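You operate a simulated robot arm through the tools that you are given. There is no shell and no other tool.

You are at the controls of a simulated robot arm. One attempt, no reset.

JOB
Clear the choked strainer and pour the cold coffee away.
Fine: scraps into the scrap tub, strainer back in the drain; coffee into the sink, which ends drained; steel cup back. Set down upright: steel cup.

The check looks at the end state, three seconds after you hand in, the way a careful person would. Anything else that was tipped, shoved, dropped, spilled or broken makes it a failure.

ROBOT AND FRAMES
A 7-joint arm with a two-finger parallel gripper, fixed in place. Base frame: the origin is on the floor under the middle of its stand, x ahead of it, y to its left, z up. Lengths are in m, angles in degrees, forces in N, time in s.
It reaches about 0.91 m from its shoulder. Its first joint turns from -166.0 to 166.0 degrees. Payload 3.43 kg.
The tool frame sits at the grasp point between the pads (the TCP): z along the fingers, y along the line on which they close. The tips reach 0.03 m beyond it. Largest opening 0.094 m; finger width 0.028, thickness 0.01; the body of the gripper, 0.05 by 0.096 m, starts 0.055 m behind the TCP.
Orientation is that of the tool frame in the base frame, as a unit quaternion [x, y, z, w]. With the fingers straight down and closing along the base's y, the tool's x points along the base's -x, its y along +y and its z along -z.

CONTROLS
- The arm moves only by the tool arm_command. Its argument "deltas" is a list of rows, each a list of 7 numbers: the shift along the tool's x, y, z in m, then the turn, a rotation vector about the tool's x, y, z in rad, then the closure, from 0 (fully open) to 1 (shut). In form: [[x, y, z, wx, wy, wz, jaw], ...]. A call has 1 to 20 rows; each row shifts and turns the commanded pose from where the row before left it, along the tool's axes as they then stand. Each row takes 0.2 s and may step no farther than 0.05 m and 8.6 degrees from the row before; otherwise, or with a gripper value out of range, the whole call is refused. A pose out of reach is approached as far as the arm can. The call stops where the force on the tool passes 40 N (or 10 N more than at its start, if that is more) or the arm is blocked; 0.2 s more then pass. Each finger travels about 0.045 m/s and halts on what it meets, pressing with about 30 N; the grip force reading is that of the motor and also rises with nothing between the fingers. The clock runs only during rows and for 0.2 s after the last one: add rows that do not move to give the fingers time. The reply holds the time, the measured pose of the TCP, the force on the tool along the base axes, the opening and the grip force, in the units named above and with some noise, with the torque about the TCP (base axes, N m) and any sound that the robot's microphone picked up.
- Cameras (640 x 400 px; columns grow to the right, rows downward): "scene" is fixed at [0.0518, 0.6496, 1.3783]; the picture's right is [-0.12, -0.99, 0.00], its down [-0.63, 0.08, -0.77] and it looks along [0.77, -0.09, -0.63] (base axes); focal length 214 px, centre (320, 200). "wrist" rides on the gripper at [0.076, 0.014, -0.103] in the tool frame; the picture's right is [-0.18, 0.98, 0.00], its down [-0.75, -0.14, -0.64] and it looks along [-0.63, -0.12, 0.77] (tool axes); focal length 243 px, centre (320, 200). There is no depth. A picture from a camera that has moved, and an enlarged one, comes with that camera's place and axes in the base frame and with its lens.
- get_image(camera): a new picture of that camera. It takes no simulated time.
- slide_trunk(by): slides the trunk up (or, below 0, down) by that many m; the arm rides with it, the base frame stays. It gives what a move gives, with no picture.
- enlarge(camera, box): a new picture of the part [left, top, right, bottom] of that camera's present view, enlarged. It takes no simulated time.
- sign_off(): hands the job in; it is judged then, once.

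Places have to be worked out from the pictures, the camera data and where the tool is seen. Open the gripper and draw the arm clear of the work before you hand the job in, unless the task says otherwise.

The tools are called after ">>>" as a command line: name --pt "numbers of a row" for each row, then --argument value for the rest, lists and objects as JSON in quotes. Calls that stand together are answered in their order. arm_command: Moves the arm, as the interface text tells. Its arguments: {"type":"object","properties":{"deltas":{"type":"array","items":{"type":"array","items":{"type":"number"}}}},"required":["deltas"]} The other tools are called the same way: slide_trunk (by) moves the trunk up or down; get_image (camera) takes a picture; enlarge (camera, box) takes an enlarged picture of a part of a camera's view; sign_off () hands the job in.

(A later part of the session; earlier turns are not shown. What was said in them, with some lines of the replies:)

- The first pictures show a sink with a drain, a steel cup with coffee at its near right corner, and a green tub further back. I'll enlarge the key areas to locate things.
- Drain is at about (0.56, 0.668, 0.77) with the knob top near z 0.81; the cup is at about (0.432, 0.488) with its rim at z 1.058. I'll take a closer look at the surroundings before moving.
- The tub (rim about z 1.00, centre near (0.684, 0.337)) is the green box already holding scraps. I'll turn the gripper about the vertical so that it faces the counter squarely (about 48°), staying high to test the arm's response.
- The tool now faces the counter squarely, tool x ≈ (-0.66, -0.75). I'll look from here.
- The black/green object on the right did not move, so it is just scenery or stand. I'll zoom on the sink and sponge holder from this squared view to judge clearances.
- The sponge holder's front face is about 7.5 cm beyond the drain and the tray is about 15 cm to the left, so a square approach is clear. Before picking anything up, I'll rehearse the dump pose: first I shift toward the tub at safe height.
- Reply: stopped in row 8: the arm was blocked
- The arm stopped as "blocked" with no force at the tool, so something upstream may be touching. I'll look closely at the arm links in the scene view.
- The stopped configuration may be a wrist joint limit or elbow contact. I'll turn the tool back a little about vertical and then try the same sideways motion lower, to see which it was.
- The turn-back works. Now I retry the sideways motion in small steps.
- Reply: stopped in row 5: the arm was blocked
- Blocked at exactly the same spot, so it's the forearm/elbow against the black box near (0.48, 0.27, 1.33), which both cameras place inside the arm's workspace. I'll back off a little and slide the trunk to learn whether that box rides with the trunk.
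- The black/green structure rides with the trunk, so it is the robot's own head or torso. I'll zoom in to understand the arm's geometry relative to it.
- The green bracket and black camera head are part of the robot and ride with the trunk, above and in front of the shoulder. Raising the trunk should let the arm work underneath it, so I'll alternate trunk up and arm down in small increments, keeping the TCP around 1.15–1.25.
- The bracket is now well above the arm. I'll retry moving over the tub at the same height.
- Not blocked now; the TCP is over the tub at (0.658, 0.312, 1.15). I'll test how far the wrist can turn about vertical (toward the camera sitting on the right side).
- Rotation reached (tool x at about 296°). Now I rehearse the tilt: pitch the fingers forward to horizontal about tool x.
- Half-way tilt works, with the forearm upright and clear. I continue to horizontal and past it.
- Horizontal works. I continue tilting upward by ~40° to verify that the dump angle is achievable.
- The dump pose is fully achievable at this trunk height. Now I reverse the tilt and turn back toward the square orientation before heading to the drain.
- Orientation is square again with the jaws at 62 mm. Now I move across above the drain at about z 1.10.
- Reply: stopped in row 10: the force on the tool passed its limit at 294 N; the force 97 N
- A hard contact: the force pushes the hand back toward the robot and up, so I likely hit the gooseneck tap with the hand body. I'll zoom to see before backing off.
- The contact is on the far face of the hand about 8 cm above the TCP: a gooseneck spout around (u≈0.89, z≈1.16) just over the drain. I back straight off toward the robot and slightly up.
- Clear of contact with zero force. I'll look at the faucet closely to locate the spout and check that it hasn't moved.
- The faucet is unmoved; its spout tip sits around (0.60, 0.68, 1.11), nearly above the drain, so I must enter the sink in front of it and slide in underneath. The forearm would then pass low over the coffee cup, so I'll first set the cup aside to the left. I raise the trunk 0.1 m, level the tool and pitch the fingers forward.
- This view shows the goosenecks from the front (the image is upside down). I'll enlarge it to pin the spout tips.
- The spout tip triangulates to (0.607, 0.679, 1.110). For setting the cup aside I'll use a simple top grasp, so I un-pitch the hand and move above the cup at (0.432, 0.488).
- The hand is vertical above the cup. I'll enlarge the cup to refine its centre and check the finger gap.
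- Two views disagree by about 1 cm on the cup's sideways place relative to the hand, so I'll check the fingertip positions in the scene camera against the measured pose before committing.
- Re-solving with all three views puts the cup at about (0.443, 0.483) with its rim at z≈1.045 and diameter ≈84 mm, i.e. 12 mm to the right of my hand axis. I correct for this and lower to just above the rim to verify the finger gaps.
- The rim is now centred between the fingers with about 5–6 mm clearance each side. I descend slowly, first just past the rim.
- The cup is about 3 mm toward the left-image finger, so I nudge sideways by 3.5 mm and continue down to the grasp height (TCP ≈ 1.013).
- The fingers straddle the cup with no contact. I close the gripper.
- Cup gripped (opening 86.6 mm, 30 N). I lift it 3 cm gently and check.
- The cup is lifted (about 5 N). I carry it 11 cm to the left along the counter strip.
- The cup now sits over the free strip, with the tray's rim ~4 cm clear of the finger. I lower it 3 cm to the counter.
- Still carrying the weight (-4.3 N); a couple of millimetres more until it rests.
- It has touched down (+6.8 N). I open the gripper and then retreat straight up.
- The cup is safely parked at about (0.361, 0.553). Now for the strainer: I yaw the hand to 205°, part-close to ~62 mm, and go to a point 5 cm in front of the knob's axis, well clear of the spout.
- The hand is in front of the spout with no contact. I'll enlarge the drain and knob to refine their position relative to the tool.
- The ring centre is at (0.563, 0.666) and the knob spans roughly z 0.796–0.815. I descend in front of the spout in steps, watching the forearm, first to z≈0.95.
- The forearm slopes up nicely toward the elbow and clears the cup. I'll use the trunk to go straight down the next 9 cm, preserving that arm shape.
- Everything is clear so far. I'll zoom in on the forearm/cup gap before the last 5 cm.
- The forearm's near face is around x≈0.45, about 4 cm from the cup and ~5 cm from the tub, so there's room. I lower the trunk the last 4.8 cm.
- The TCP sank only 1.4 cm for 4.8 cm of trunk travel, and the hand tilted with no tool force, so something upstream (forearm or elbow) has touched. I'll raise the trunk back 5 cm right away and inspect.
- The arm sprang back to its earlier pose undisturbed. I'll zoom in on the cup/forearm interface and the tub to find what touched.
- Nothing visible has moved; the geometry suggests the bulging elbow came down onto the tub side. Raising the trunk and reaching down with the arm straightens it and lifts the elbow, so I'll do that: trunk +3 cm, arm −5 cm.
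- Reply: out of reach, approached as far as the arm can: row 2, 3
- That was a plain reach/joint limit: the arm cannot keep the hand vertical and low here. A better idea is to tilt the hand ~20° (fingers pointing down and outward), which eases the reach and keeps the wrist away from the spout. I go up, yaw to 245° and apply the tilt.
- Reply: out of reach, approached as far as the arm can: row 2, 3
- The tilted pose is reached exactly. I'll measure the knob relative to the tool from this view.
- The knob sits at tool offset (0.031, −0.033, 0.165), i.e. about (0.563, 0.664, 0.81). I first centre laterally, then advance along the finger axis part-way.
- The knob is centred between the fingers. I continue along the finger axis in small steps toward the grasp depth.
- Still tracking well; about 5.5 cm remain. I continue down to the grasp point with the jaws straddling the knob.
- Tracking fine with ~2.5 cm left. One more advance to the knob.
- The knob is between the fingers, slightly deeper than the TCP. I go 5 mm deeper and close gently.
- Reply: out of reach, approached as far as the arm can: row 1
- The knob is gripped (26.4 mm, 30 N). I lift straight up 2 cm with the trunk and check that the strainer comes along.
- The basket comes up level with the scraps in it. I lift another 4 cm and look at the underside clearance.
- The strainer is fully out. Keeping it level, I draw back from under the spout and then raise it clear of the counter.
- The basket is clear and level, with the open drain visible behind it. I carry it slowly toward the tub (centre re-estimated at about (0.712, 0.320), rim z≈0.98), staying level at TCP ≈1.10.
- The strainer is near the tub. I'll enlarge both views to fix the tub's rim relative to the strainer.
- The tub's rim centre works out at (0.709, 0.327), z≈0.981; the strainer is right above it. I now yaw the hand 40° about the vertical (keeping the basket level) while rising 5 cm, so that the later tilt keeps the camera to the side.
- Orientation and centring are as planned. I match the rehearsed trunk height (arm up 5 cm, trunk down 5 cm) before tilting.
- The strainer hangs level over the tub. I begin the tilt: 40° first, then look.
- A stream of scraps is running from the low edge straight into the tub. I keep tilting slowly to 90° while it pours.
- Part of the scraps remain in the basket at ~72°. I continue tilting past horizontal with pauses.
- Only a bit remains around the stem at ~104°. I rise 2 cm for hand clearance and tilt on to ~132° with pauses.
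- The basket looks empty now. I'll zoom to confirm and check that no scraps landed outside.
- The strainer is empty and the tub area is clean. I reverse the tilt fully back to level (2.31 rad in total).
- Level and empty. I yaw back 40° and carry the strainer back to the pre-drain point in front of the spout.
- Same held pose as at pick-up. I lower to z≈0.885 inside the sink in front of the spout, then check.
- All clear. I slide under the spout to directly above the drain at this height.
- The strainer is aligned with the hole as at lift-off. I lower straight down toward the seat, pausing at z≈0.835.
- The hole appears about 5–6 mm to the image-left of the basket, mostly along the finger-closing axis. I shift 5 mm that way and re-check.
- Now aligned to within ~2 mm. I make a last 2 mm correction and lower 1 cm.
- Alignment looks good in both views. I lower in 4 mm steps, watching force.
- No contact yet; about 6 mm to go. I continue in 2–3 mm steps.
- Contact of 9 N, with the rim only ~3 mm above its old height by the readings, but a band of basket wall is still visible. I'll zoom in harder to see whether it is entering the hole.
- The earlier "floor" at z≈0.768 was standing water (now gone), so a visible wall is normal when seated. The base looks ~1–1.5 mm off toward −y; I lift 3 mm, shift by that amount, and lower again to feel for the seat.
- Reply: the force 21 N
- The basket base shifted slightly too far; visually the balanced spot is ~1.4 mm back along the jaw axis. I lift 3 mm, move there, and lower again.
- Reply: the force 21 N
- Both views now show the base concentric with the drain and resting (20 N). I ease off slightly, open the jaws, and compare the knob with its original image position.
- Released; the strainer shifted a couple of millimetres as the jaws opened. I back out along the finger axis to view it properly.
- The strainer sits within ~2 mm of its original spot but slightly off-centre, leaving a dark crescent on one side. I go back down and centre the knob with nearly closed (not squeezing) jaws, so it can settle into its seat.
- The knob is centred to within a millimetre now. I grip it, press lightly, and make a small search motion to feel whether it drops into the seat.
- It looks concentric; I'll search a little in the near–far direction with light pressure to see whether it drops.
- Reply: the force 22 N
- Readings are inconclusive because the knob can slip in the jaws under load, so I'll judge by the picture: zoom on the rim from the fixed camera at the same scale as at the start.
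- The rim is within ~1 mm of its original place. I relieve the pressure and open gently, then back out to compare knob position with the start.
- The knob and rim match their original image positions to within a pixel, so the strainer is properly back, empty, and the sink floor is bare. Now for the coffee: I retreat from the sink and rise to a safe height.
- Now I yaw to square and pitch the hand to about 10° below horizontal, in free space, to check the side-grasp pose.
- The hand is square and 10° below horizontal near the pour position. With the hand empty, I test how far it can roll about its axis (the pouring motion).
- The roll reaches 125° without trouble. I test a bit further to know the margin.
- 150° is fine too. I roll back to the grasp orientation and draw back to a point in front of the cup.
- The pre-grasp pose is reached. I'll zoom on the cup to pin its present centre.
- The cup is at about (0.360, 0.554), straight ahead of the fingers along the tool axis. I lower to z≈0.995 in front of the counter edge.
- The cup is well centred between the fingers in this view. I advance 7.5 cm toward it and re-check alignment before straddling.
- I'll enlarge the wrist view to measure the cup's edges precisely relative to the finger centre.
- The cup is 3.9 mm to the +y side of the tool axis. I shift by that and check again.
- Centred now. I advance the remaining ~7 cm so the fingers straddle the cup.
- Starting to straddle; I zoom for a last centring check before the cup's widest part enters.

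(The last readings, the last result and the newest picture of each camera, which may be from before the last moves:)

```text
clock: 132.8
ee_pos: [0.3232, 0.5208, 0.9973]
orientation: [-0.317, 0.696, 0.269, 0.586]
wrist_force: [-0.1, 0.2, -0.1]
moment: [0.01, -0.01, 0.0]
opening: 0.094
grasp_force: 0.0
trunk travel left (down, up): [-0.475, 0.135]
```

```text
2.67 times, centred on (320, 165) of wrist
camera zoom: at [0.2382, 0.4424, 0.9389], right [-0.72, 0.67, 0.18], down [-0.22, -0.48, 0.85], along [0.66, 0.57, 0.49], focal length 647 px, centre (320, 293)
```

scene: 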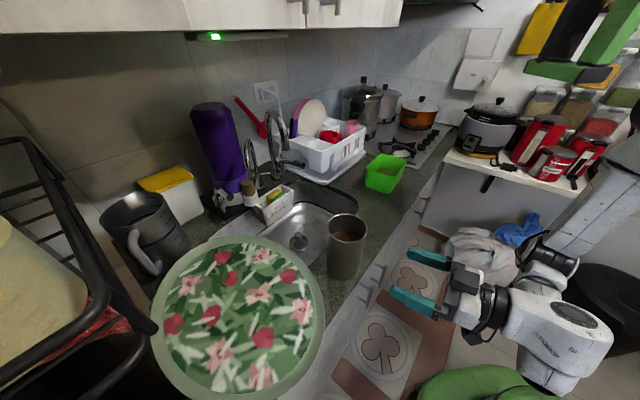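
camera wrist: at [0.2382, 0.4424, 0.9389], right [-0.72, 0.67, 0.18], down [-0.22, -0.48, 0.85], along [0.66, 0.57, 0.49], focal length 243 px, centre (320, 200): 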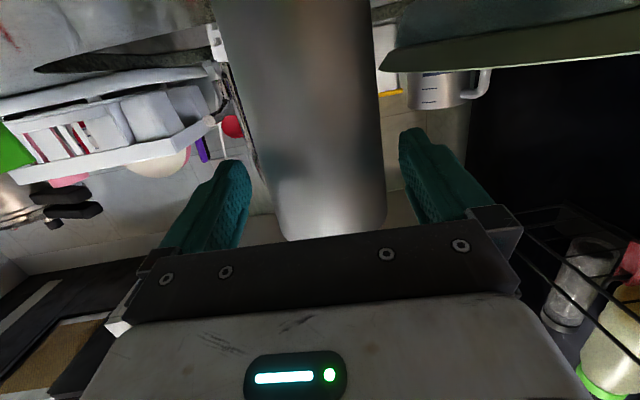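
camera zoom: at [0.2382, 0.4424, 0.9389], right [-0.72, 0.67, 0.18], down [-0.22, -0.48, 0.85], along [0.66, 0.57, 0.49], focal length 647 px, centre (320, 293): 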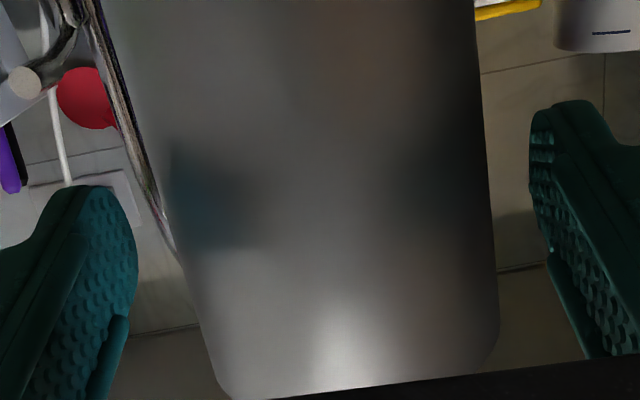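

The gaps to both fingers are equal. I advance the last 3.9 cm.

>>> arm_command --pt "-0.0022 0 0.0128 0 0 0 0" --pt "-0.0022 0 0.0128 0 0 0 0" --pt "-0.0022 0 0.0128 0 0 0 0" --pt "0 0 0 0 0 0 0"

>>> get_image --camera "wrist"

>>> enlarge --camera "scene" --box '[310, 200, 470, 310]'

```text
clock: 133.8
ee_pos: [0.348, 0.5497, 0.9986]
orientation: [-0.316, 0.696, 0.269, 0.586]
wrist_force: [0.0, 0.3, 0.3]
moment: [0.02, 0.03, 0.0]
opening: 0.0941
grasp_force: 0.0
trunk travel left (down, up): [-0.475, 0.135]
```

```text
taken
camera wrist: at [0.263, 0.4726, 0.9389], right [-0.72, 0.67, 0.18], down [-0.22, -0.48, 0.85], along [0.66, 0.57, 0.49], focal length 243 px, centre (320, 200)
```

wrist: 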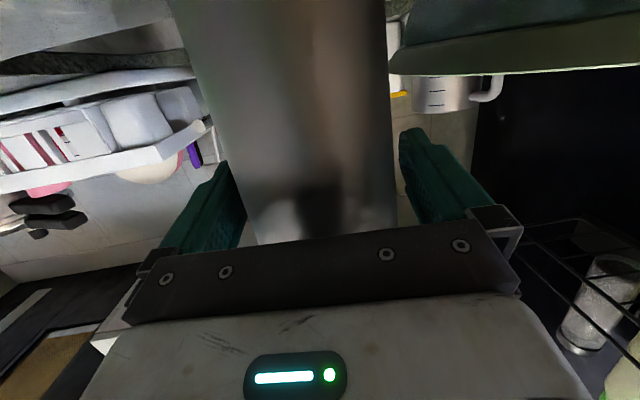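

```text
3.64 times, centred on (390, 255) of scene
camera zoom: at [0.0518, 0.6496, 1.3783], right [-0.12, -0.99, 0.0], down [-0.63, 0.08, -0.77], along [0.77, -0.09, -0.63], focal length 780 px, centre (66, 0)
```

zoom: 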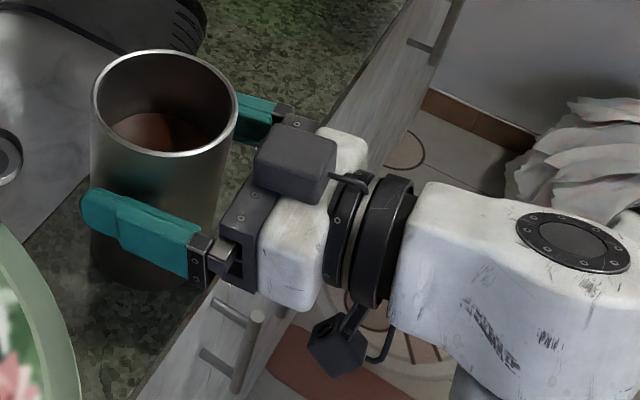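

The cup is straddled without contact. I close the gripper on it.

>>> arm_command --pt "0 0 0 0 0 0 0.06" --pt "0 0 0 0 0 0 0.1" --pt "0 0 0 0 0 0 0.3" --pt "0 0 0 0 0 0 1" --pt "0 0 0 0 0 0 1" --pt "0 0 0 0 0 0 1"

>>> enlarge --camera "scene" --box '[310, 200, 470, 310]'

```text
clock: 135.2
ee_pos: [0.3493, 0.5486, 0.9959]
orientation: [-0.316, 0.696, 0.269, 0.586]
wrist_force: [3.0, -0.7, 2.3]
moment: [0.13, -0.11, -0.08]
opening: 0.0863
grasp_force: 30.2
trunk travel left (down, up): [-0.475, 0.135]
```

```text
3.64 times, centred on (390, 255) of scene
camera zoom: at [0.0518, 0.6496, 1.3783], right [-0.12, -0.99, 0.0], down [-0.63, 0.08, -0.77], along [0.77, -0.09, -0.63], focal length 780 px, centre (66, 0)
```

zoom: 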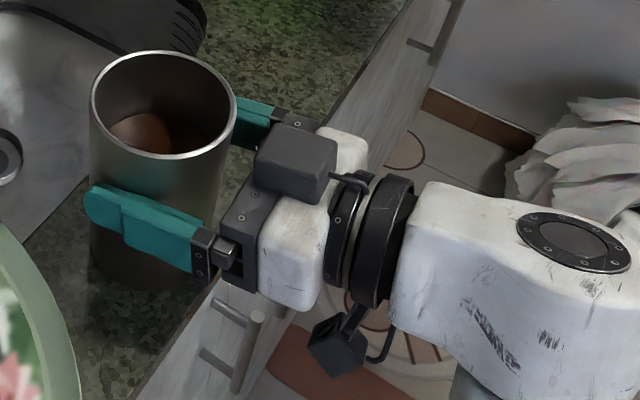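

Cup gripped (86.3 mm, 30 N). I lift it gently by 8 cm, keeping it upright.

>>> arm_command --pt "-0.005 0 -0.0008 0 0 0 1" --pt "-0.0099 0 -0.0017 0 0 0 1" --pt "-0.0099 0 -0.0017 0 0 0 1" --pt "-0.0099 0 -0.0017 0 0 0 1" --pt "-0.0099 0 -0.0017 0 0 0 1" --pt "-0.0099 0 -0.0017 0 0 0 1" --pt "-0.0099 0 -0.0017 0 0 0 1" --pt "-0.0099 0 -0.0017 0 0 0 1" --pt "-0.005 0 -0.0008 0 0 0 1" --pt "0 0 0 0 0 0 1"

>>> get_image --camera "scene"

```text
clock: 137.4
ee_pos: [0.3506, 0.5483, 1.0777]
orientation: [-0.317, 0.697, 0.269, 0.585]
wrist_force: [-0.2, -0.6, -6.6]
moment: [-0.02, 0.04, -0.01]
opening: 0.0861
grasp_force: 29.9
trunk travel left (down, up): [-0.475, 0.135]
```

```text
taken
```

scene: 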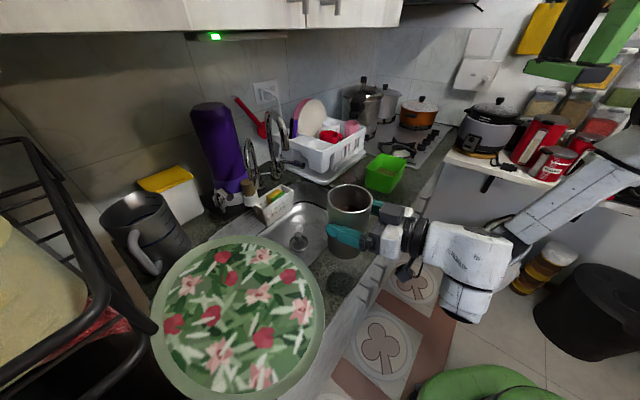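

The cup is held upright. I carry it slowly over the sink, to the left-front of the spout.

>>> arm_command --pt "-0.0012 -0.0039 0.0072 0 0 0 1" --pt "-0.0025 -0.0078 0.0144 0 0 0 1" --pt "-0.0025 -0.0078 0.0144 0 0 0 1" --pt "-0.0025 -0.0078 0.0144 0 0 0 1" --pt "-0.0025 -0.0078 0.0144 0 0 0 1" --pt "-0.0025 -0.0078 0.0144 0 0 0 1" --pt "-0.0025 -0.0078 0.0144 0 0 0 1" --pt "-0.0025 -0.0078 0.0144 0 0 0 1" --pt "-0.0025 -0.0078 0.0144 0 0 0 1" --pt "-0.0012 -0.0039 0.0072 0 0 0 1" --pt "0 0 0 0 0 0 1"

>>> get_image --camera "scene"

>>> get_image --camera "wrist"

```text
clock: 139.8
ee_pos: [0.4896, 0.6009, 1.0786]
orientation: [-0.317, 0.695, 0.27, 0.586]
wrist_force: [0.3, -0.3, -4.0]
moment: [-0.04, 0.04, -0.05]
opening: 0.0859
grasp_force: 30.7
trunk travel left (down, up): [-0.475, 0.135]
```

```text
taken
```

scene: 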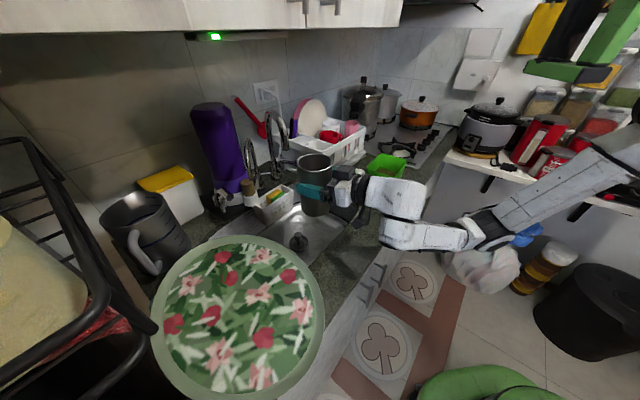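

```text
taken
camera wrist: at [0.4043, 0.5244, 1.0205], right [-0.72, 0.67, 0.18], down [-0.22, -0.48, 0.85], along [0.66, 0.57, 0.49], focal length 243 px, centre (320, 200)
```

wrist: 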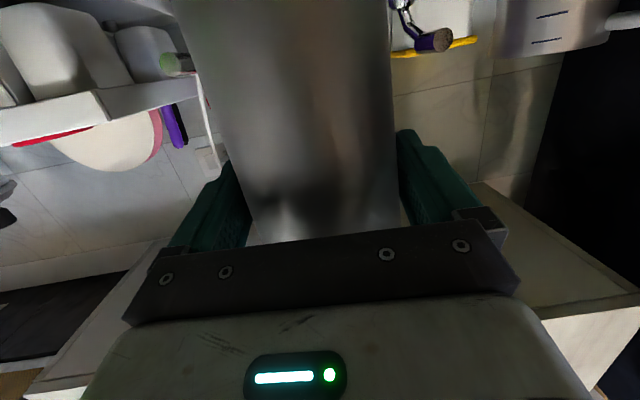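

The cup is over the basin with room around the spout and tray. I lower 2 cm, shift 2 cm right for margin, and start a slow roll to pour toward the left-centre of the sink.

>>> arm_command --pt "0.0099 -0.01 0.0017 0 0 0 1" --pt "0.0099 -0.01 0.0017 0 0 0 1" --pt "0 0 0 0 0 -0.07 1" --pt "0 0 0 0 0 -0.07 1" --pt "0 0 0 0 0 -0.07 1" --pt "0 0 0 0 0 -0.07 1" --pt "0 0 0 0 0 -0.07 1" --pt "0 0 0 0 0 -0.07 1" --pt "0 0 0 0 0 -0.07 1" --pt "0 0 0 0 0 0 1"

>>> enlarge --camera "scene" --box '[230, 110, 430, 270]'

```text
clock: 142.0
ee_pos: [0.5046, 0.5886, 1.0568]
orientation: [-0.477, 0.598, 0.119, 0.633]
wrist_force: [-0.4, 0.7, -4.7]
moment: [0.0, 0.08, 0.02]
opening: 0.086
grasp_force: 29.6
trunk travel left (down, up): [-0.475, 0.135]
```

```text
2.50 times, centred on (330, 190) of scene
camera zoom: at [0.0518, 0.6496, 1.3783], right [-0.12, -0.99, 0.0], down [-0.63, 0.08, -0.77], along [0.77, -0.09, -0.63], focal length 536 px, centre (295, 225)
```

zoom: 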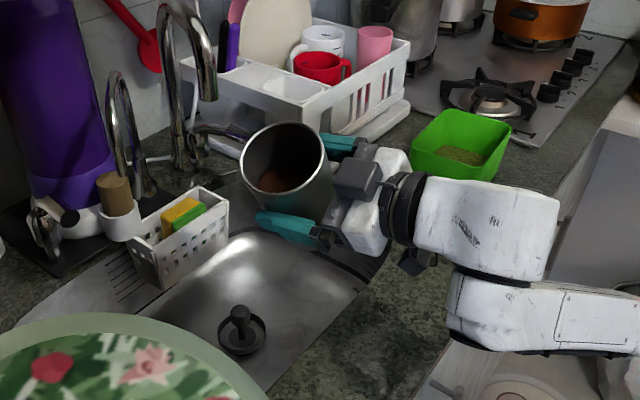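

No flow yet at 28°. I continue the slow roll.

>>> arm_command --pt "0 0 0 0 0 -0.06 1" --pt "0 0 0 0 0 -0.06 1" --pt "0 0 0 0 0 -0.06 1" --pt "0 0 0 0 0 -0.06 1" --pt "0 0 0 0 0 0 1"

>>> enlarge --camera "scene" --box '[230, 110, 430, 270]'

```text
clock: 143.2
ee_pos: [0.5058, 0.5885, 1.0575]
orientation: [-0.544, 0.537, 0.041, 0.643]
wrist_force: [0.3, 0.6, -5.2]
moment: [0.04, 0.12, -0.01]
opening: 0.086
grasp_force: 30.5
trunk travel left (down, up): [-0.475, 0.135]
```

```text
2.50 times, centred on (330, 190) of scene
camera zoom: at [0.0518, 0.6496, 1.3783], right [-0.12, -0.99, 0.0], down [-0.63, 0.08, -0.77], along [0.77, -0.09, -0.63], focal length 536 px, centre (295, 225)
```

zoom: 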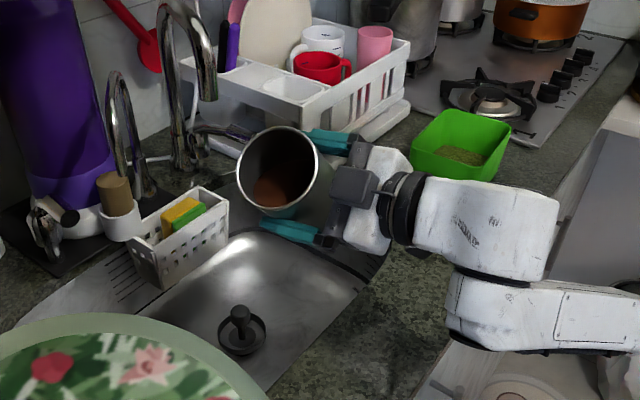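

At 42° the coffee is nearing the lip. Continue slowly.

>>> arm_command --pt "0 0 0 0 0 -0.05 1" --pt "0 0 0 0 0 -0.05 1" --pt "0 0 0 0 0 -0.05 1" --pt "0 0 0 0 0 0 1"

>>> enlarge --camera "scene" --box '[230, 110, 430, 270]'

```text
clock: 144.2
ee_pos: [0.5036, 0.589, 1.0569]
orientation: [-0.582, 0.495, -0.007, 0.644]
wrist_force: [-0.3, 0.3, -5.1]
moment: [0.04, 0.15, -0.01]
opening: 0.0859
grasp_force: 30.0
trunk travel left (down, up): [-0.475, 0.135]
```

```text
2.50 times, centred on (330, 190) of scene
camera zoom: at [0.0518, 0.6496, 1.3783], right [-0.12, -0.99, 0.0], down [-0.63, 0.08, -0.77], along [0.77, -0.09, -0.63], focal length 536 px, centre (295, 225)
```

zoom: 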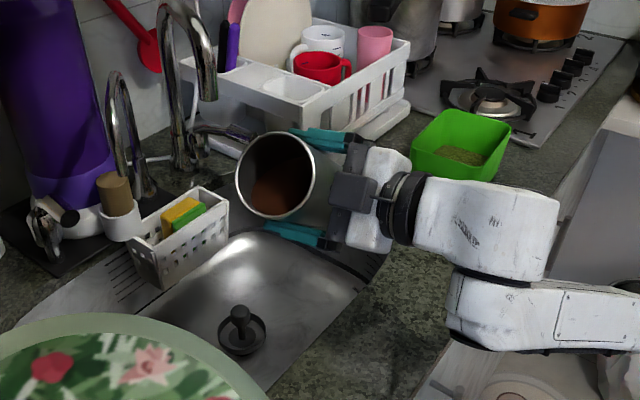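

>>> arm_command --pt "0 0 0 0 0 -0.05 1" --pt "0 0 0 0 0 -0.05 1" --pt "0 0 0 0 0 -0.05 1" --pt "0 0 0 0 0 0 1"

>>> enlarge --camera "scene" --box '[230, 110, 430, 270]'

```text
clock: 145.2
ee_pos: [0.5044, 0.5891, 1.0565]
orientation: [-0.618, 0.45, -0.055, 0.642]
wrist_force: [0.3, 0.3, -4.5]
moment: [0.02, 0.11, -0.03]
opening: 0.0858
grasp_force: 30.0
trunk travel left (down, up): [-0.475, 0.135]
```

```text
2.50 times, centred on (330, 190) of scene
camera zoom: at [0.0518, 0.6496, 1.3783], right [-0.12, -0.99, 0.0], down [-0.63, 0.08, -0.77], along [0.77, -0.09, -0.63], focal length 536 px, centre (295, 225)
```

zoom: 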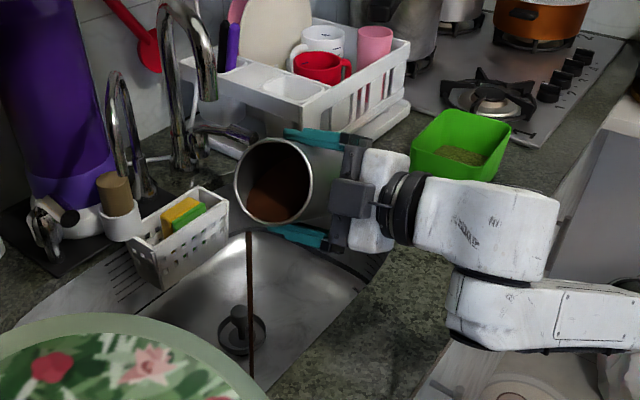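

Coffee is now streaming straight down into the basin beside the strainer (landing around u≈0.81, well inside). I keep rolling slowly.

>>> arm_command --pt "0 0 0 0 0 -0.03 1" --pt "0 0 0 0 0 -0.03 1" --pt "0 0 0 0 0 -0.03 1" --pt "0 0 0 0 0 -0.03 1" --pt "0 0 0 0 0 0 1" --pt "0 0 0 0 0 -0.03 1" --pt "0 0 0 0 0 -0.03 1" --pt "0 0 0 0 0 -0.03 1" --pt "0 0 0 0 0 0 1"

>>> enlarge --camera "scene" --box '[230, 110, 430, 270]'

```text
clock: 147.2
ee_pos: [0.5044, 0.5891, 1.0565]
orientation: [0.662, -0.383, 0.122, -0.633]
wrist_force: [0.1, -0.5, -4.5]
moment: [0.03, 0.12, 0.04]
opening: 0.0856
grasp_force: 30.0
trunk travel left (down, up): [-0.475, 0.135]
```

```text
2.50 times, centred on (330, 190) of scene
camera zoom: at [0.0518, 0.6496, 1.3783], right [-0.12, -0.99, 0.0], down [-0.63, 0.08, -0.77], along [0.77, -0.09, -0.63], focal length 536 px, centre (295, 225)
```

zoom: 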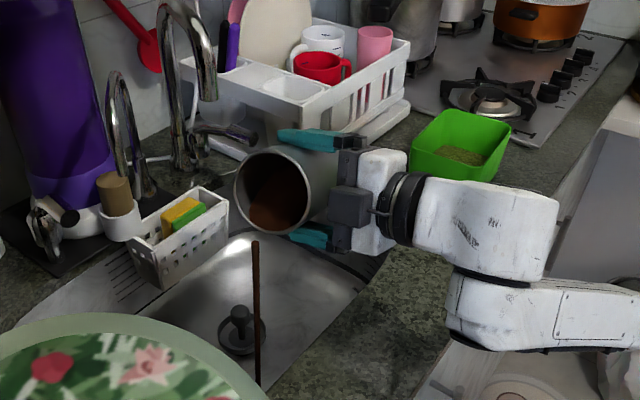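

The flow is steady and inside the basin. I shift 1.5 cm deeper over the sink and keep rolling.

>>> arm_command --pt "0 0 0.0075 0 0 -0.03 1" --pt "0 0 0.0075 0 0 -0.03 1" --pt "0 0 0 0 0 -0.04 1" --pt "0 0 0 0 0 -0.04 1" --pt "0 0 0 0 0 0 1" --pt "0 0 0 0 0 -0.04 1" --pt "0 0 0 0 0 -0.04 1" --pt "0 0 0 0 0 -0.04 1" --pt "0 0 0 0 0 0 1"

>>> enlarge --camera "scene" --box '[230, 110, 430, 270]'

```text
clock: 149.2
ee_pos: [0.5141, 0.599, 1.0551]
orientation: [0.706, -0.293, 0.203, -0.612]
wrist_force: [-0.9, 0.2, -2.0]
moment: [0.03, 0.05, -0.01]
opening: 0.0859
grasp_force: 29.9
trunk travel left (down, up): [-0.475, 0.135]
```

```text
2.50 times, centred on (330, 190) of scene
camera zoom: at [0.0518, 0.6496, 1.3783], right [-0.12, -0.99, 0.0], down [-0.63, 0.08, -0.77], along [0.77, -0.09, -0.63], focal length 536 px, centre (295, 225)
```

zoom: 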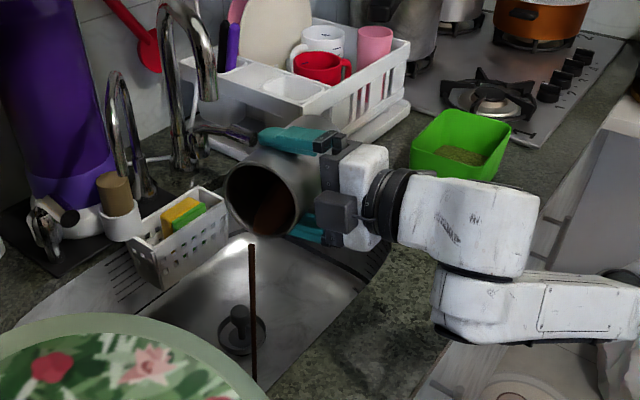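

Good flow, cup at about 87° and getting lighter. I continue rolling past horizontal.

>>> arm_command --pt "0 0 0 0 0 -0.04 1" --pt "0 0 0 0 0 -0.04 1" --pt "0 0 0 0 0 -0.04 1" --pt "0 0 0 0 0 -0.04 1" --pt "0 0 0 0 0 0 1" --pt "0 0 0 0 0 -0.05 1" --pt "0 0 0 0 0 -0.05 1" --pt "0 0 0 0 0 -0.05 1" --pt "0 0 0 0 0 0 1"

>>> enlarge --camera "scene" --box '[230, 110, 430, 270]'

```text
clock: 151.2
ee_pos: [0.5146, 0.601, 1.0538]
orientation: [0.743, -0.181, 0.295, -0.573]
wrist_force: [-0.4, 0.1, -0.8]
moment: [-0.02, -0.02, 0.01]
opening: 0.0854
grasp_force: 29.5
trunk travel left (down, up): [-0.475, 0.135]
```

```text
2.50 times, centred on (330, 190) of scene
camera zoom: at [0.0518, 0.6496, 1.3783], right [-0.12, -0.99, 0.0], down [-0.63, 0.08, -0.77], along [0.77, -0.09, -0.63], focal length 536 px, centre (295, 225)
```

zoom: 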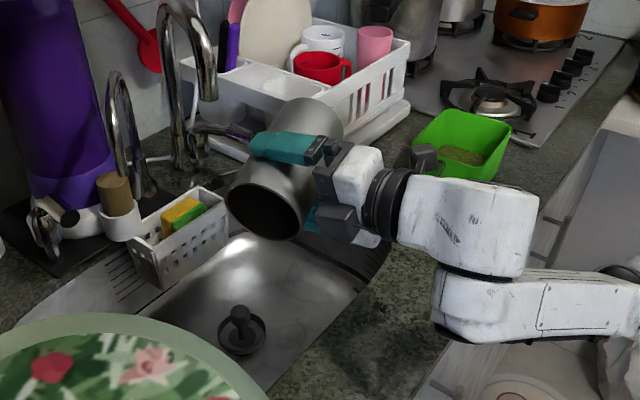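

The stream has stopped and the load is nearly gone. I roll on to ~130° to drain the last drops and wait a moment.

>>> arm_command --pt "0 0 0 0 0 -0.08 1" --pt "0 0 0 0 0 -0.08 1" --pt "0 0 0 0 0 -0.08 1" --pt "0 0 0 0 0 -0.08 1" --pt "0 0 0 0 0 -0.08 1" --pt "0 0 0 0 0 0 1" --pt "0 0 0 0 0 0 1" --pt "0 0 0 0 0 0 1" --pt "0 0 0 0 0 0 1" --pt "0 0 0 0 0 0 1"

>>> enlarge --camera "scene" --box '[230, 110, 430, 270]'

>>> enlarge --camera "scene" --box '[260, 190, 350, 270]'

```text
clock: 153.4
ee_pos: [0.5142, 0.6006, 1.0544]
orientation: [0.764, -0.029, 0.403, -0.504]
wrist_force: [-0.2, 0.2, -0.8]
moment: [-0.04, -0.01, 0.0]
opening: 0.0853
grasp_force: 29.5
trunk travel left (down, up): [-0.475, 0.135]
```

```text
2.50 times, centred on (330, 190) of scene
camera zoom: at [0.0518, 0.6496, 1.3783], right [-0.12, -0.99, 0.0], down [-0.63, 0.08, -0.77], along [0.77, -0.09, -0.63], focal length 536 px, centre (295, 225)
```

zoom: 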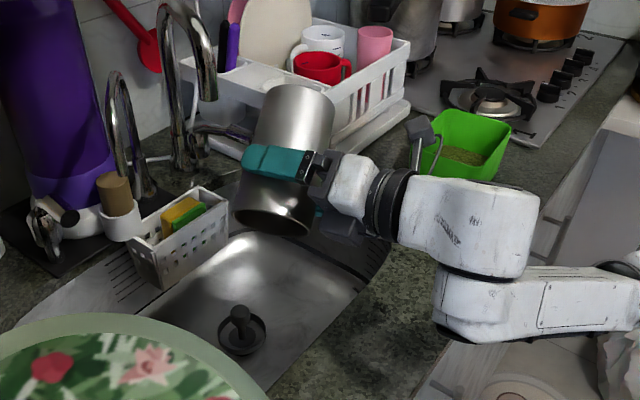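

```text
5.00 times, centred on (305, 230) of scene
camera zoom: at [0.0518, 0.6496, 1.3783], right [-0.12, -0.99, 0.0], down [-0.63, 0.08, -0.77], along [0.77, -0.09, -0.63], focal length 1072 px, centre (395, 50)
```

zoom: 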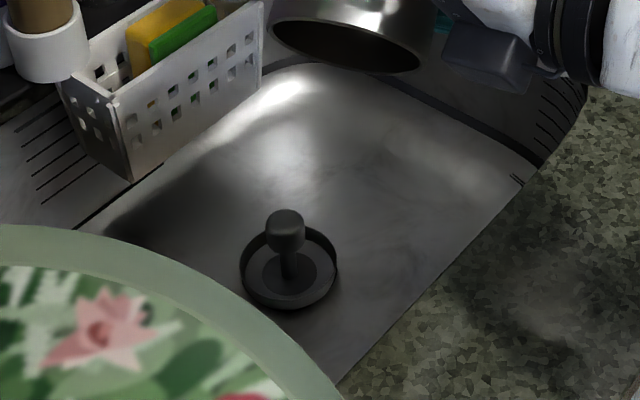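

The cup is empty and the sink floor is bare with no standing coffee. I roll the cup back upright (2.21 rad) while still over the sink.

>>> arm_command --pt "0 0 0 0 0 0.13813 1" --pt "0 0 0 0 0 0.13813 1" --pt "0 0 0 0 0 0.13813 1" --pt "0 0 0 0 0 0.13813 1" --pt "0 0 0 0 0 0.13813 1" --pt "0 0 0 0 0 0.13813 1" --pt "0 0 0 0 0 0.13813 1" --pt "0 0 0 0 0 0.13813 1" --pt "0 0 0 0 0 0.13813 1" --pt "0 0 0 0 0 0.13813 1" --pt "0 0 0 0 0 0.13813 1" --pt "0 0 0 0 0 0.13813 1" --pt "0 0 0 0 0 0.13813 1" --pt "0 0 0 0 0 0.13813 1" --pt "0 0 0 0 0 0.13813 1" --pt "0 0 0 0 0 0.13813 1" --pt "0 0 0 0 0 0 1"

>>> get_image --camera "scene"

```text
clock: 157.0
ee_pos: [0.5145, 0.6003, 1.0539]
orientation: [-0.315, 0.696, 0.269, 0.587]
wrist_force: [0.6, 0.5, -1.3]
moment: [0.01, 0.0, -0.03]
opening: 0.0855
grasp_force: 30.1
trunk travel left (down, up): [-0.475, 0.135]
```

```text
taken
```

scene: 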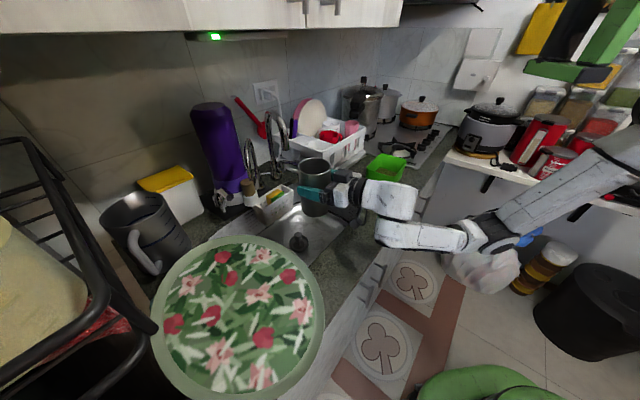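

Upright again, same orientation as at the grasp. I'll zoom to check the cup hasn't slipped or tilted in the jaws.

>>> enlarge --camera "scene" --box '[270, 140, 370, 230]'

>>> get_image --camera "wrist"

```text
4.44 times, centred on (320, 185) of scene
camera zoom: at [0.0518, 0.6496, 1.3783], right [-0.12, -0.99, 0.0], down [-0.63, 0.08, -0.77], along [0.77, -0.09, -0.63], focal length 953 px, centre (320, 267)
```

zoom: 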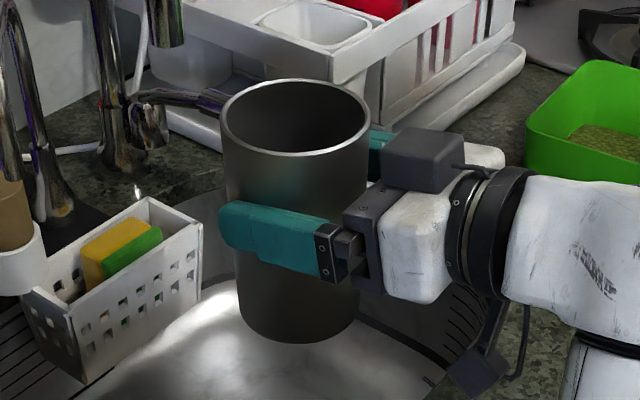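

```text
taken
camera wrist: at [0.4279, 0.5226, 0.9962], right [-0.72, 0.67, 0.19], down [-0.22, -0.48, 0.85], along [0.66, 0.57, 0.49], focal length 243 px, centre (320, 200)
```

wrist: 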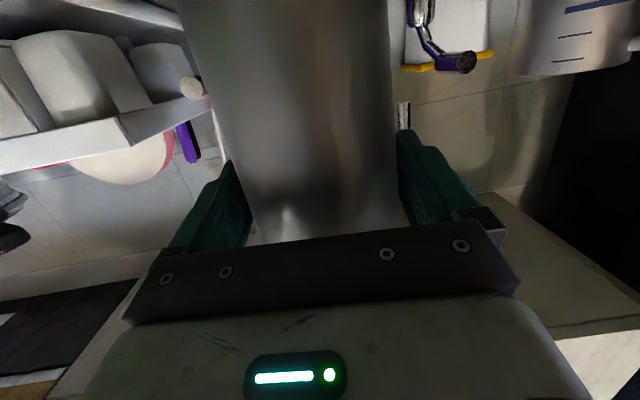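

The cup is upright with no noticeable slip. I raise it a little and carry it back above its original spot (TCP target (0.433, 0.4755)).

>>> arm_command --pt "-0.0124 0 -0.0021 0 0 0 1" --pt "-0.0124 0 -0.0021 0 0 0 1" --pt "0.0031 -0.0026 -0.0182 0 0 0 1" --pt "0.0031 -0.0026 -0.0182 0 0 0 1" --pt "0.0031 -0.0026 -0.0182 0 0 0 1" --pt "0.0031 -0.0026 -0.0182 0 0 0 1" --pt "0.0031 -0.0026 -0.0182 0 0 0 1" --pt "0.0031 -0.0026 -0.0182 0 0 0 1" --pt "0.0031 -0.0026 -0.0182 0 0 0 1" --pt "0.0031 -0.0026 -0.0182 0 0 0 1" --pt "0 0 0 0 0 0 1"

>>> get_image --camera "scene"

>>> get_image --camera "wrist"

```text
clock: 159.4
ee_pos: [0.4329, 0.4735, 1.0799]
orientation: [-0.317, 0.696, 0.269, 0.585]
wrist_force: [-0.2, -0.1, -1.5]
moment: [0.0, 0.0, 0.0]
opening: 0.0854
grasp_force: 30.2
trunk travel left (down, up): [-0.475, 0.135]
```

```text
taken
```

scene: 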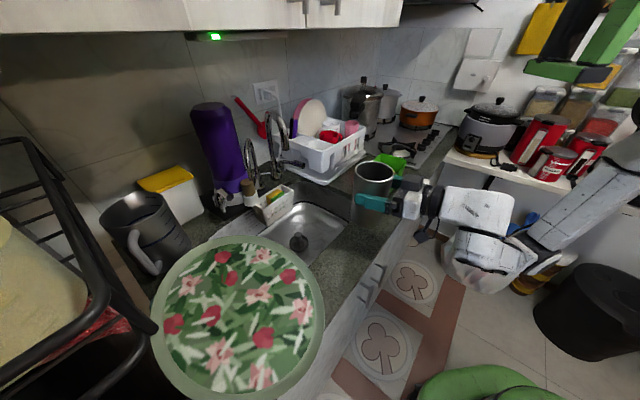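

```text
taken
camera wrist: at [0.3473, 0.3968, 1.0219], right [-0.72, 0.67, 0.18], down [-0.22, -0.48, 0.85], along [0.66, 0.57, 0.49], focal length 243 px, centre (320, 200)
```

wrist: 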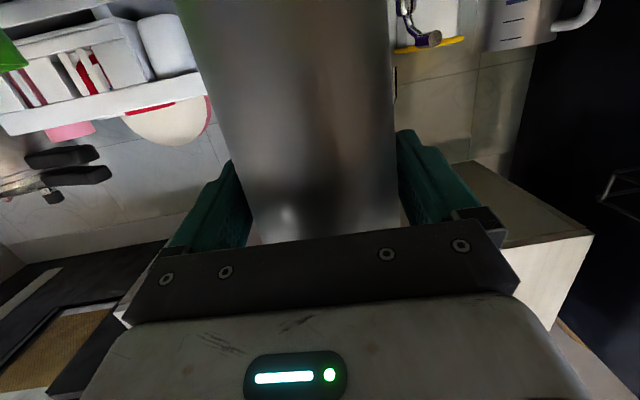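

Over the original spot. I lower 7.5 cm, then feel for the counter in small steps.

>>> arm_command --pt "0.0148 0 0.0025 0 0 0 1" --pt "0.0148 0 0.0025 0 0 0 1" --pt "0.0148 0 0.0025 0 0 0 1" --pt "0.0148 0 0.0025 0 0 0 1" --pt "0.0099 0 0.0017 0 0 0 1" --pt "0.005 0 0.0008 0 0 0 1" --pt "0 0 0 0 0 0 1"

>>> enlarge --camera "scene" --box '[320, 160, 450, 270]'

```text
clock: 161.0
ee_pos: [0.4324, 0.4737, 1.0041]
orientation: [-0.316, 0.696, 0.269, 0.586]
wrist_force: [0.4, 0.5, -1.4]
moment: [-0.02, 0.05, -0.03]
opening: 0.0854
grasp_force: 30.0
trunk travel left (down, up): [-0.475, 0.135]
```

```text
3.64 times, centred on (385, 215) of scene
camera zoom: at [0.0518, 0.6496, 1.3783], right [-0.12, -0.99, 0.0], down [-0.63, 0.08, -0.77], along [0.77, -0.09, -0.63], focal length 780 px, centre (84, 146)
```

zoom: 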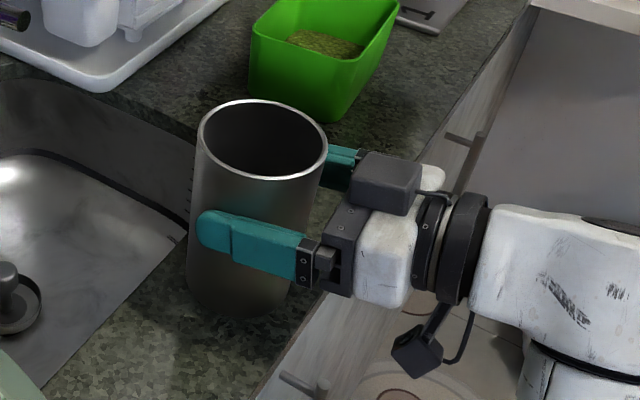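

The cup's image position matches its original to within a pixel. I lower the last ~7 mm in small steps.

>>> arm_command --pt "0.003 0 0.0005 0 0 0 1" --pt "0.002 0 0.0003 0 0 0 1" --pt "0 0 0 0 0 0 1"

>>> arm_command --pt "0.0015 0 0.0002 0 0 0 1" --pt "0 0 0 0 0 0 1"

```text
clock: 161.8
ee_pos: [0.4331, 0.4729, 0.9987]
orientation: [-0.316, 0.696, 0.268, 0.586]
wrist_force: [0.0, 0.5, -1.7]
moment: [0.03, -0.02, 0.01]
opening: 0.0855
grasp_force: 29.6
trunk travel left (down, up): [-0.475, 0.135]
```

```text
clock: 162.4
ee_pos: [0.4337, 0.4741, 0.9983]
orientation: [-0.317, 0.696, 0.269, 0.585]
wrist_force: [-0.3, 0.3, -1.3]
moment: [-0.02, 0.01, -0.04]
opening: 0.0851
grasp_force: 30.1
trunk travel left (down, up): [-0.475, 0.135]
```

Still hanging free (about −1.4 N); a few more fine steps.

>>> arm_command --pt "0.0015 0 0.0002 0 0 0 1" --pt "0 0 0 0 0 0 1"

>>> arm_command --pt "0.001 0 0.0002 0 0 0 1" --pt "0 0 0 0 0 0 1"

```text
clock: 163.0
ee_pos: [0.4326, 0.4732, 0.9974]
orientation: [-0.317, 0.696, 0.269, 0.586]
wrist_force: [0.4, -0.9, 1.7]
moment: [0.05, 0.07, 0.03]
opening: 0.0852
grasp_force: 30.2
trunk travel left (down, up): [-0.475, 0.135]
```

```text
clock: 163.6
ee_pos: [0.4323, 0.4732, 0.9974]
orientation: [-0.316, 0.695, 0.27, 0.587]
wrist_force: [0.5, 1.4, 12.2]
moment: [0.16, 0.22, -0.01]
opening: 0.0852
grasp_force: 30.1
trunk travel left (down, up): [-0.475, 0.135]
```

Touched down (12 N). I ease off slightly and open the jaws gently.

>>> arm_command --pt "-0.0007 0 -0.0001 0 0 0 1" --pt "0 0 0 0 0 0 0.08" --pt "0 0 0 0 0 0 0.04" --pt "0 0 0 0 0 0 0" --pt "0 0 0 0 0 0 0" --pt "0 0 0 0 0 0 0"

>>> enlarge --camera "scene" --box '[320, 160, 450, 270]'

>>> get_image --camera "wrist"

```text
clock: 165.0
ee_pos: [0.4341, 0.4727, 0.9966]
orientation: [-0.316, 0.696, 0.268, 0.586]
wrist_force: [0.1, -0.5, 0.2]
moment: [-0.02, 0.01, -0.02]
opening: 0.0941
grasp_force: 0.0
trunk travel left (down, up): [-0.475, 0.135]
```

```text
3.64 times, centred on (385, 215) of scene
camera zoom: at [0.0518, 0.6496, 1.3783], right [-0.12, -0.99, 0.0], down [-0.63, 0.08, -0.77], along [0.77, -0.09, -0.63], focal length 780 px, centre (84, 146)
```

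zoom: 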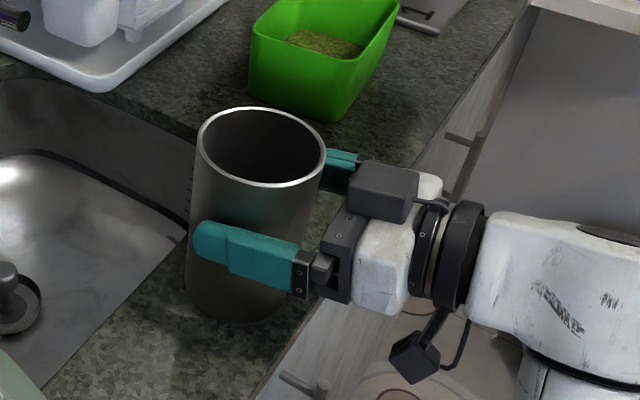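

```text
taken
camera wrist: at [0.3473, 0.3968, 0.9386], right [-0.72, 0.67, 0.18], down [-0.22, -0.48, 0.85], along [0.66, 0.57, 0.49], focal length 243 px, centre (320, 200)
```

wrist: 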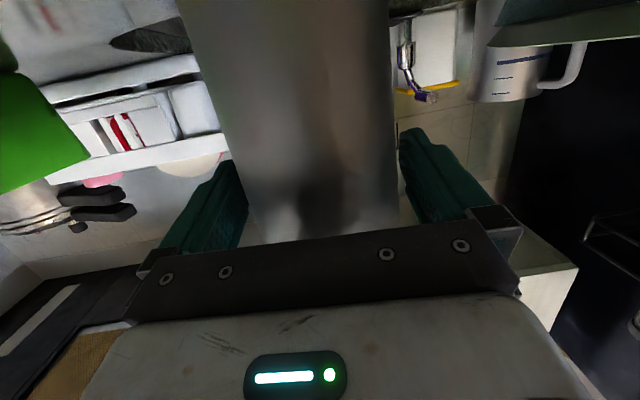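

The cup stands within about 2 mm of its original place. I check the finger gaps before backing out.

>>> enlarge --camera "wrist" --box '[220, 90, 420, 240]'

```text
2.67 times, centred on (320, 165) of wrist
camera zoom: at [0.3473, 0.3968, 0.9386], right [-0.72, 0.67, 0.18], down [-0.22, -0.48, 0.85], along [0.66, 0.57, 0.49], focal length 647 px, centre (320, 293)
```

zoom: 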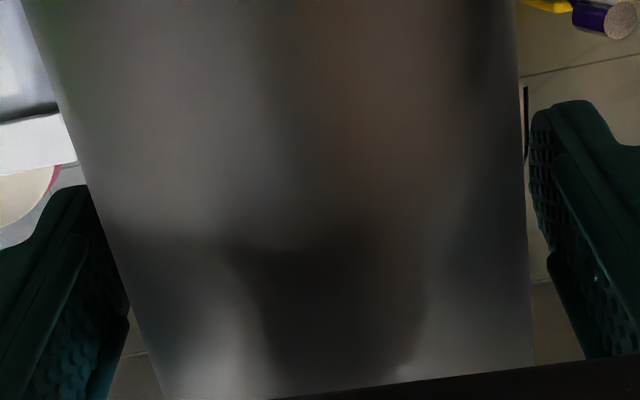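

There is clearance on both sides. I back straight out along the approach line.

>>> arm_command --pt "0.0017 0 -0.0099 0 0 0 0" --pt "0.0017 0 -0.0099 0 0 0 0" --pt "0.0025 0 -0.0148 0 0 0 0" --pt "0.0034 0 -0.0197 0 0 0 0" --pt "0.0042 0 -0.0247 0 0 0 0" --pt "0.0042 0 -0.0247 0 0 0 0" --pt "0.0042 0 -0.0247 0 0 0 0" --pt "0 0 0 0 0 0 0"

>>> get_image --camera "scene"

>>> enlarge --camera "scene" --box '[320, 160, 450, 270]'

```text
clock: 166.8
ee_pos: [0.3462, 0.3737, 0.996]
orientation: [-0.316, 0.695, 0.269, 0.586]
wrist_force: [-0.2, 1.1, 0.1]
moment: [0.01, -0.03, 0.01]
opening: 0.094
grasp_force: 0.0
trunk travel left (down, up): [-0.475, 0.135]
```

```text
taken
```

scene: 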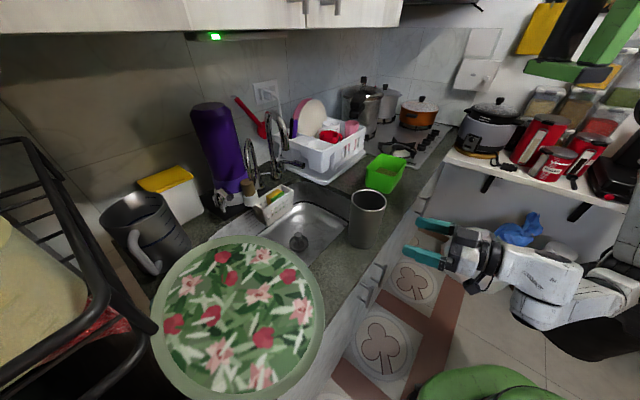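

```text
3.64 times, centred on (385, 215) of scene
camera zoom: at [0.0518, 0.6496, 1.3783], right [-0.12, -0.99, 0.0], down [-0.63, 0.08, -0.77], along [0.77, -0.09, -0.63], focal length 780 px, centre (84, 146)
```

zoom: 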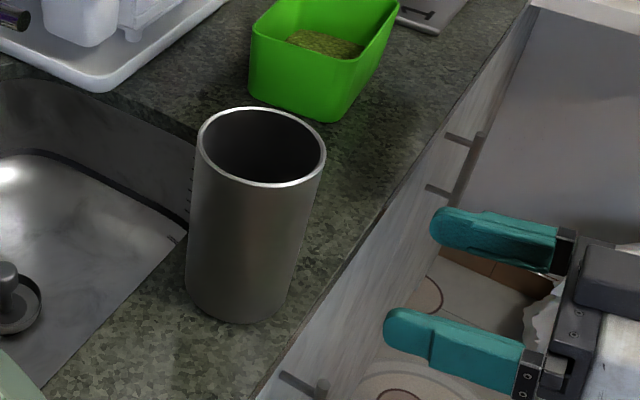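

The cup is standing upright, empty and back in place. I draw the arm further back and up, then make final checks of the strainer, sink and tub.

>>> arm_command --pt "0.0042 0 -0.0247 0 0 0 0" --pt "0.0042 0 -0.0247 0 0 0 0" --pt "-0.0296 0 -0.005 0 0 0 0" --pt "-0.0296 0 -0.005 0 0 0 0" --pt "-0.0296 0 -0.005 0 0 0 0" --pt "-0.0296 0 -0.005 0 0 0 0" --pt "-0.0296 0 -0.005 0 0 0 0" --pt "-0.0296 0 -0.005 0 0 0 0" --pt "0 0 0 0 0 0 0"

>>> get_image --camera "scene"

>>> enlarge --camera "scene" --box '[270, 215, 334, 255]'

>>> enlarge --camera "scene" --box '[240, 140, 440, 280]'

```text
clock: 168.8
ee_pos: [0.3148, 0.3377, 1.1766]
orientation: [-0.317, 0.696, 0.269, 0.586]
wrist_force: [0.0, 0.3, -0.1]
moment: [0.01, 0.03, 0.02]
opening: 0.0942
grasp_force: 0.2
trunk travel left (down, up): [-0.475, 0.135]
```

```text
taken
```

scene: 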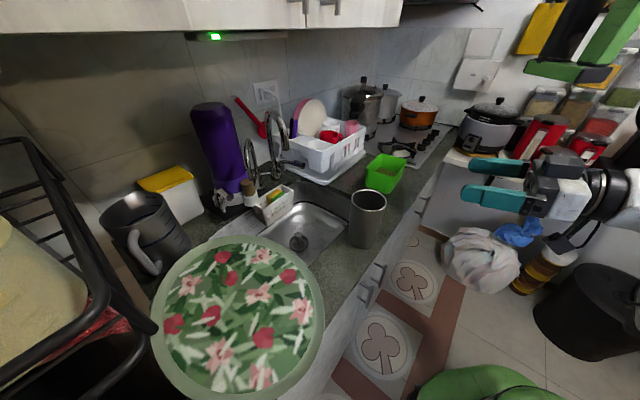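

```text
10.00 times, centred on (302, 235) of scene
camera zoom: at [0.0518, 0.6496, 1.3783], right [-0.12, -0.99, 0.0], down [-0.63, 0.08, -0.77], along [0.77, -0.09, -0.63], focal length 2145 px, centre (500, -150)
```

zoom: 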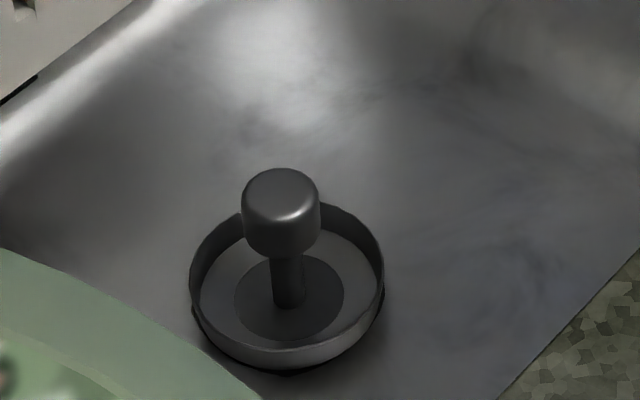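

```text
2.86 times, centred on (340, 210) of scene
camera zoom: at [0.0518, 0.6496, 1.3783], right [-0.12, -0.99, 0.0], down [-0.63, 0.08, -0.77], along [0.77, -0.09, -0.63], focal length 613 px, centre (263, 171)
```

zoom: 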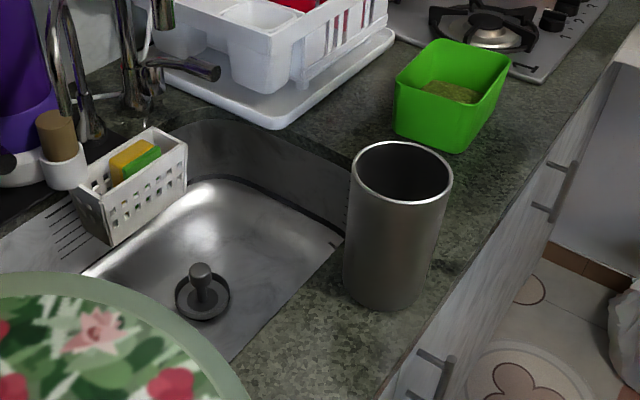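

Final state: scraps in the tub, empty strainer seated at its original position, sink floor bare, empty steel cup upright at its original spot, nothing else disturbed, gripper open and arm clear. I hand the job in.

>>> sign_off

```text
The job is handed in.
```

The job is finished and handed in; the check's result has not come back yet.

- **Strainer:** it was emptied over the green scrap tub and went back in the drain. In the fixed camera, its rim and knob sit within a few pixels at 10× zoom (about 1 mm) of where they started. No scraps were visible outside the tub.
- **Coffee:** all of it went into the sink. The basin showed bare metal with no standing liquid afterwards.
- **Steel cup:** it is empty, upright and within about 2 mm of its original place. I moved it about 11 cm aside earlier to clear a path for the forearm, then put it back after pouring.
- **Contacts along the way:** the hand struck the faucet spout once, hard (the reading peaked at 294 N). The spout looked unmoved afterwards. Twice early on the arm was blocked, probably by the robot's own camera bracket. Once the arm was pushed off its commanded path while lowering toward the drain; I never found what it touched, and nothing looked moved.

The gripper is open and the arm is drawn back clear of the counter.
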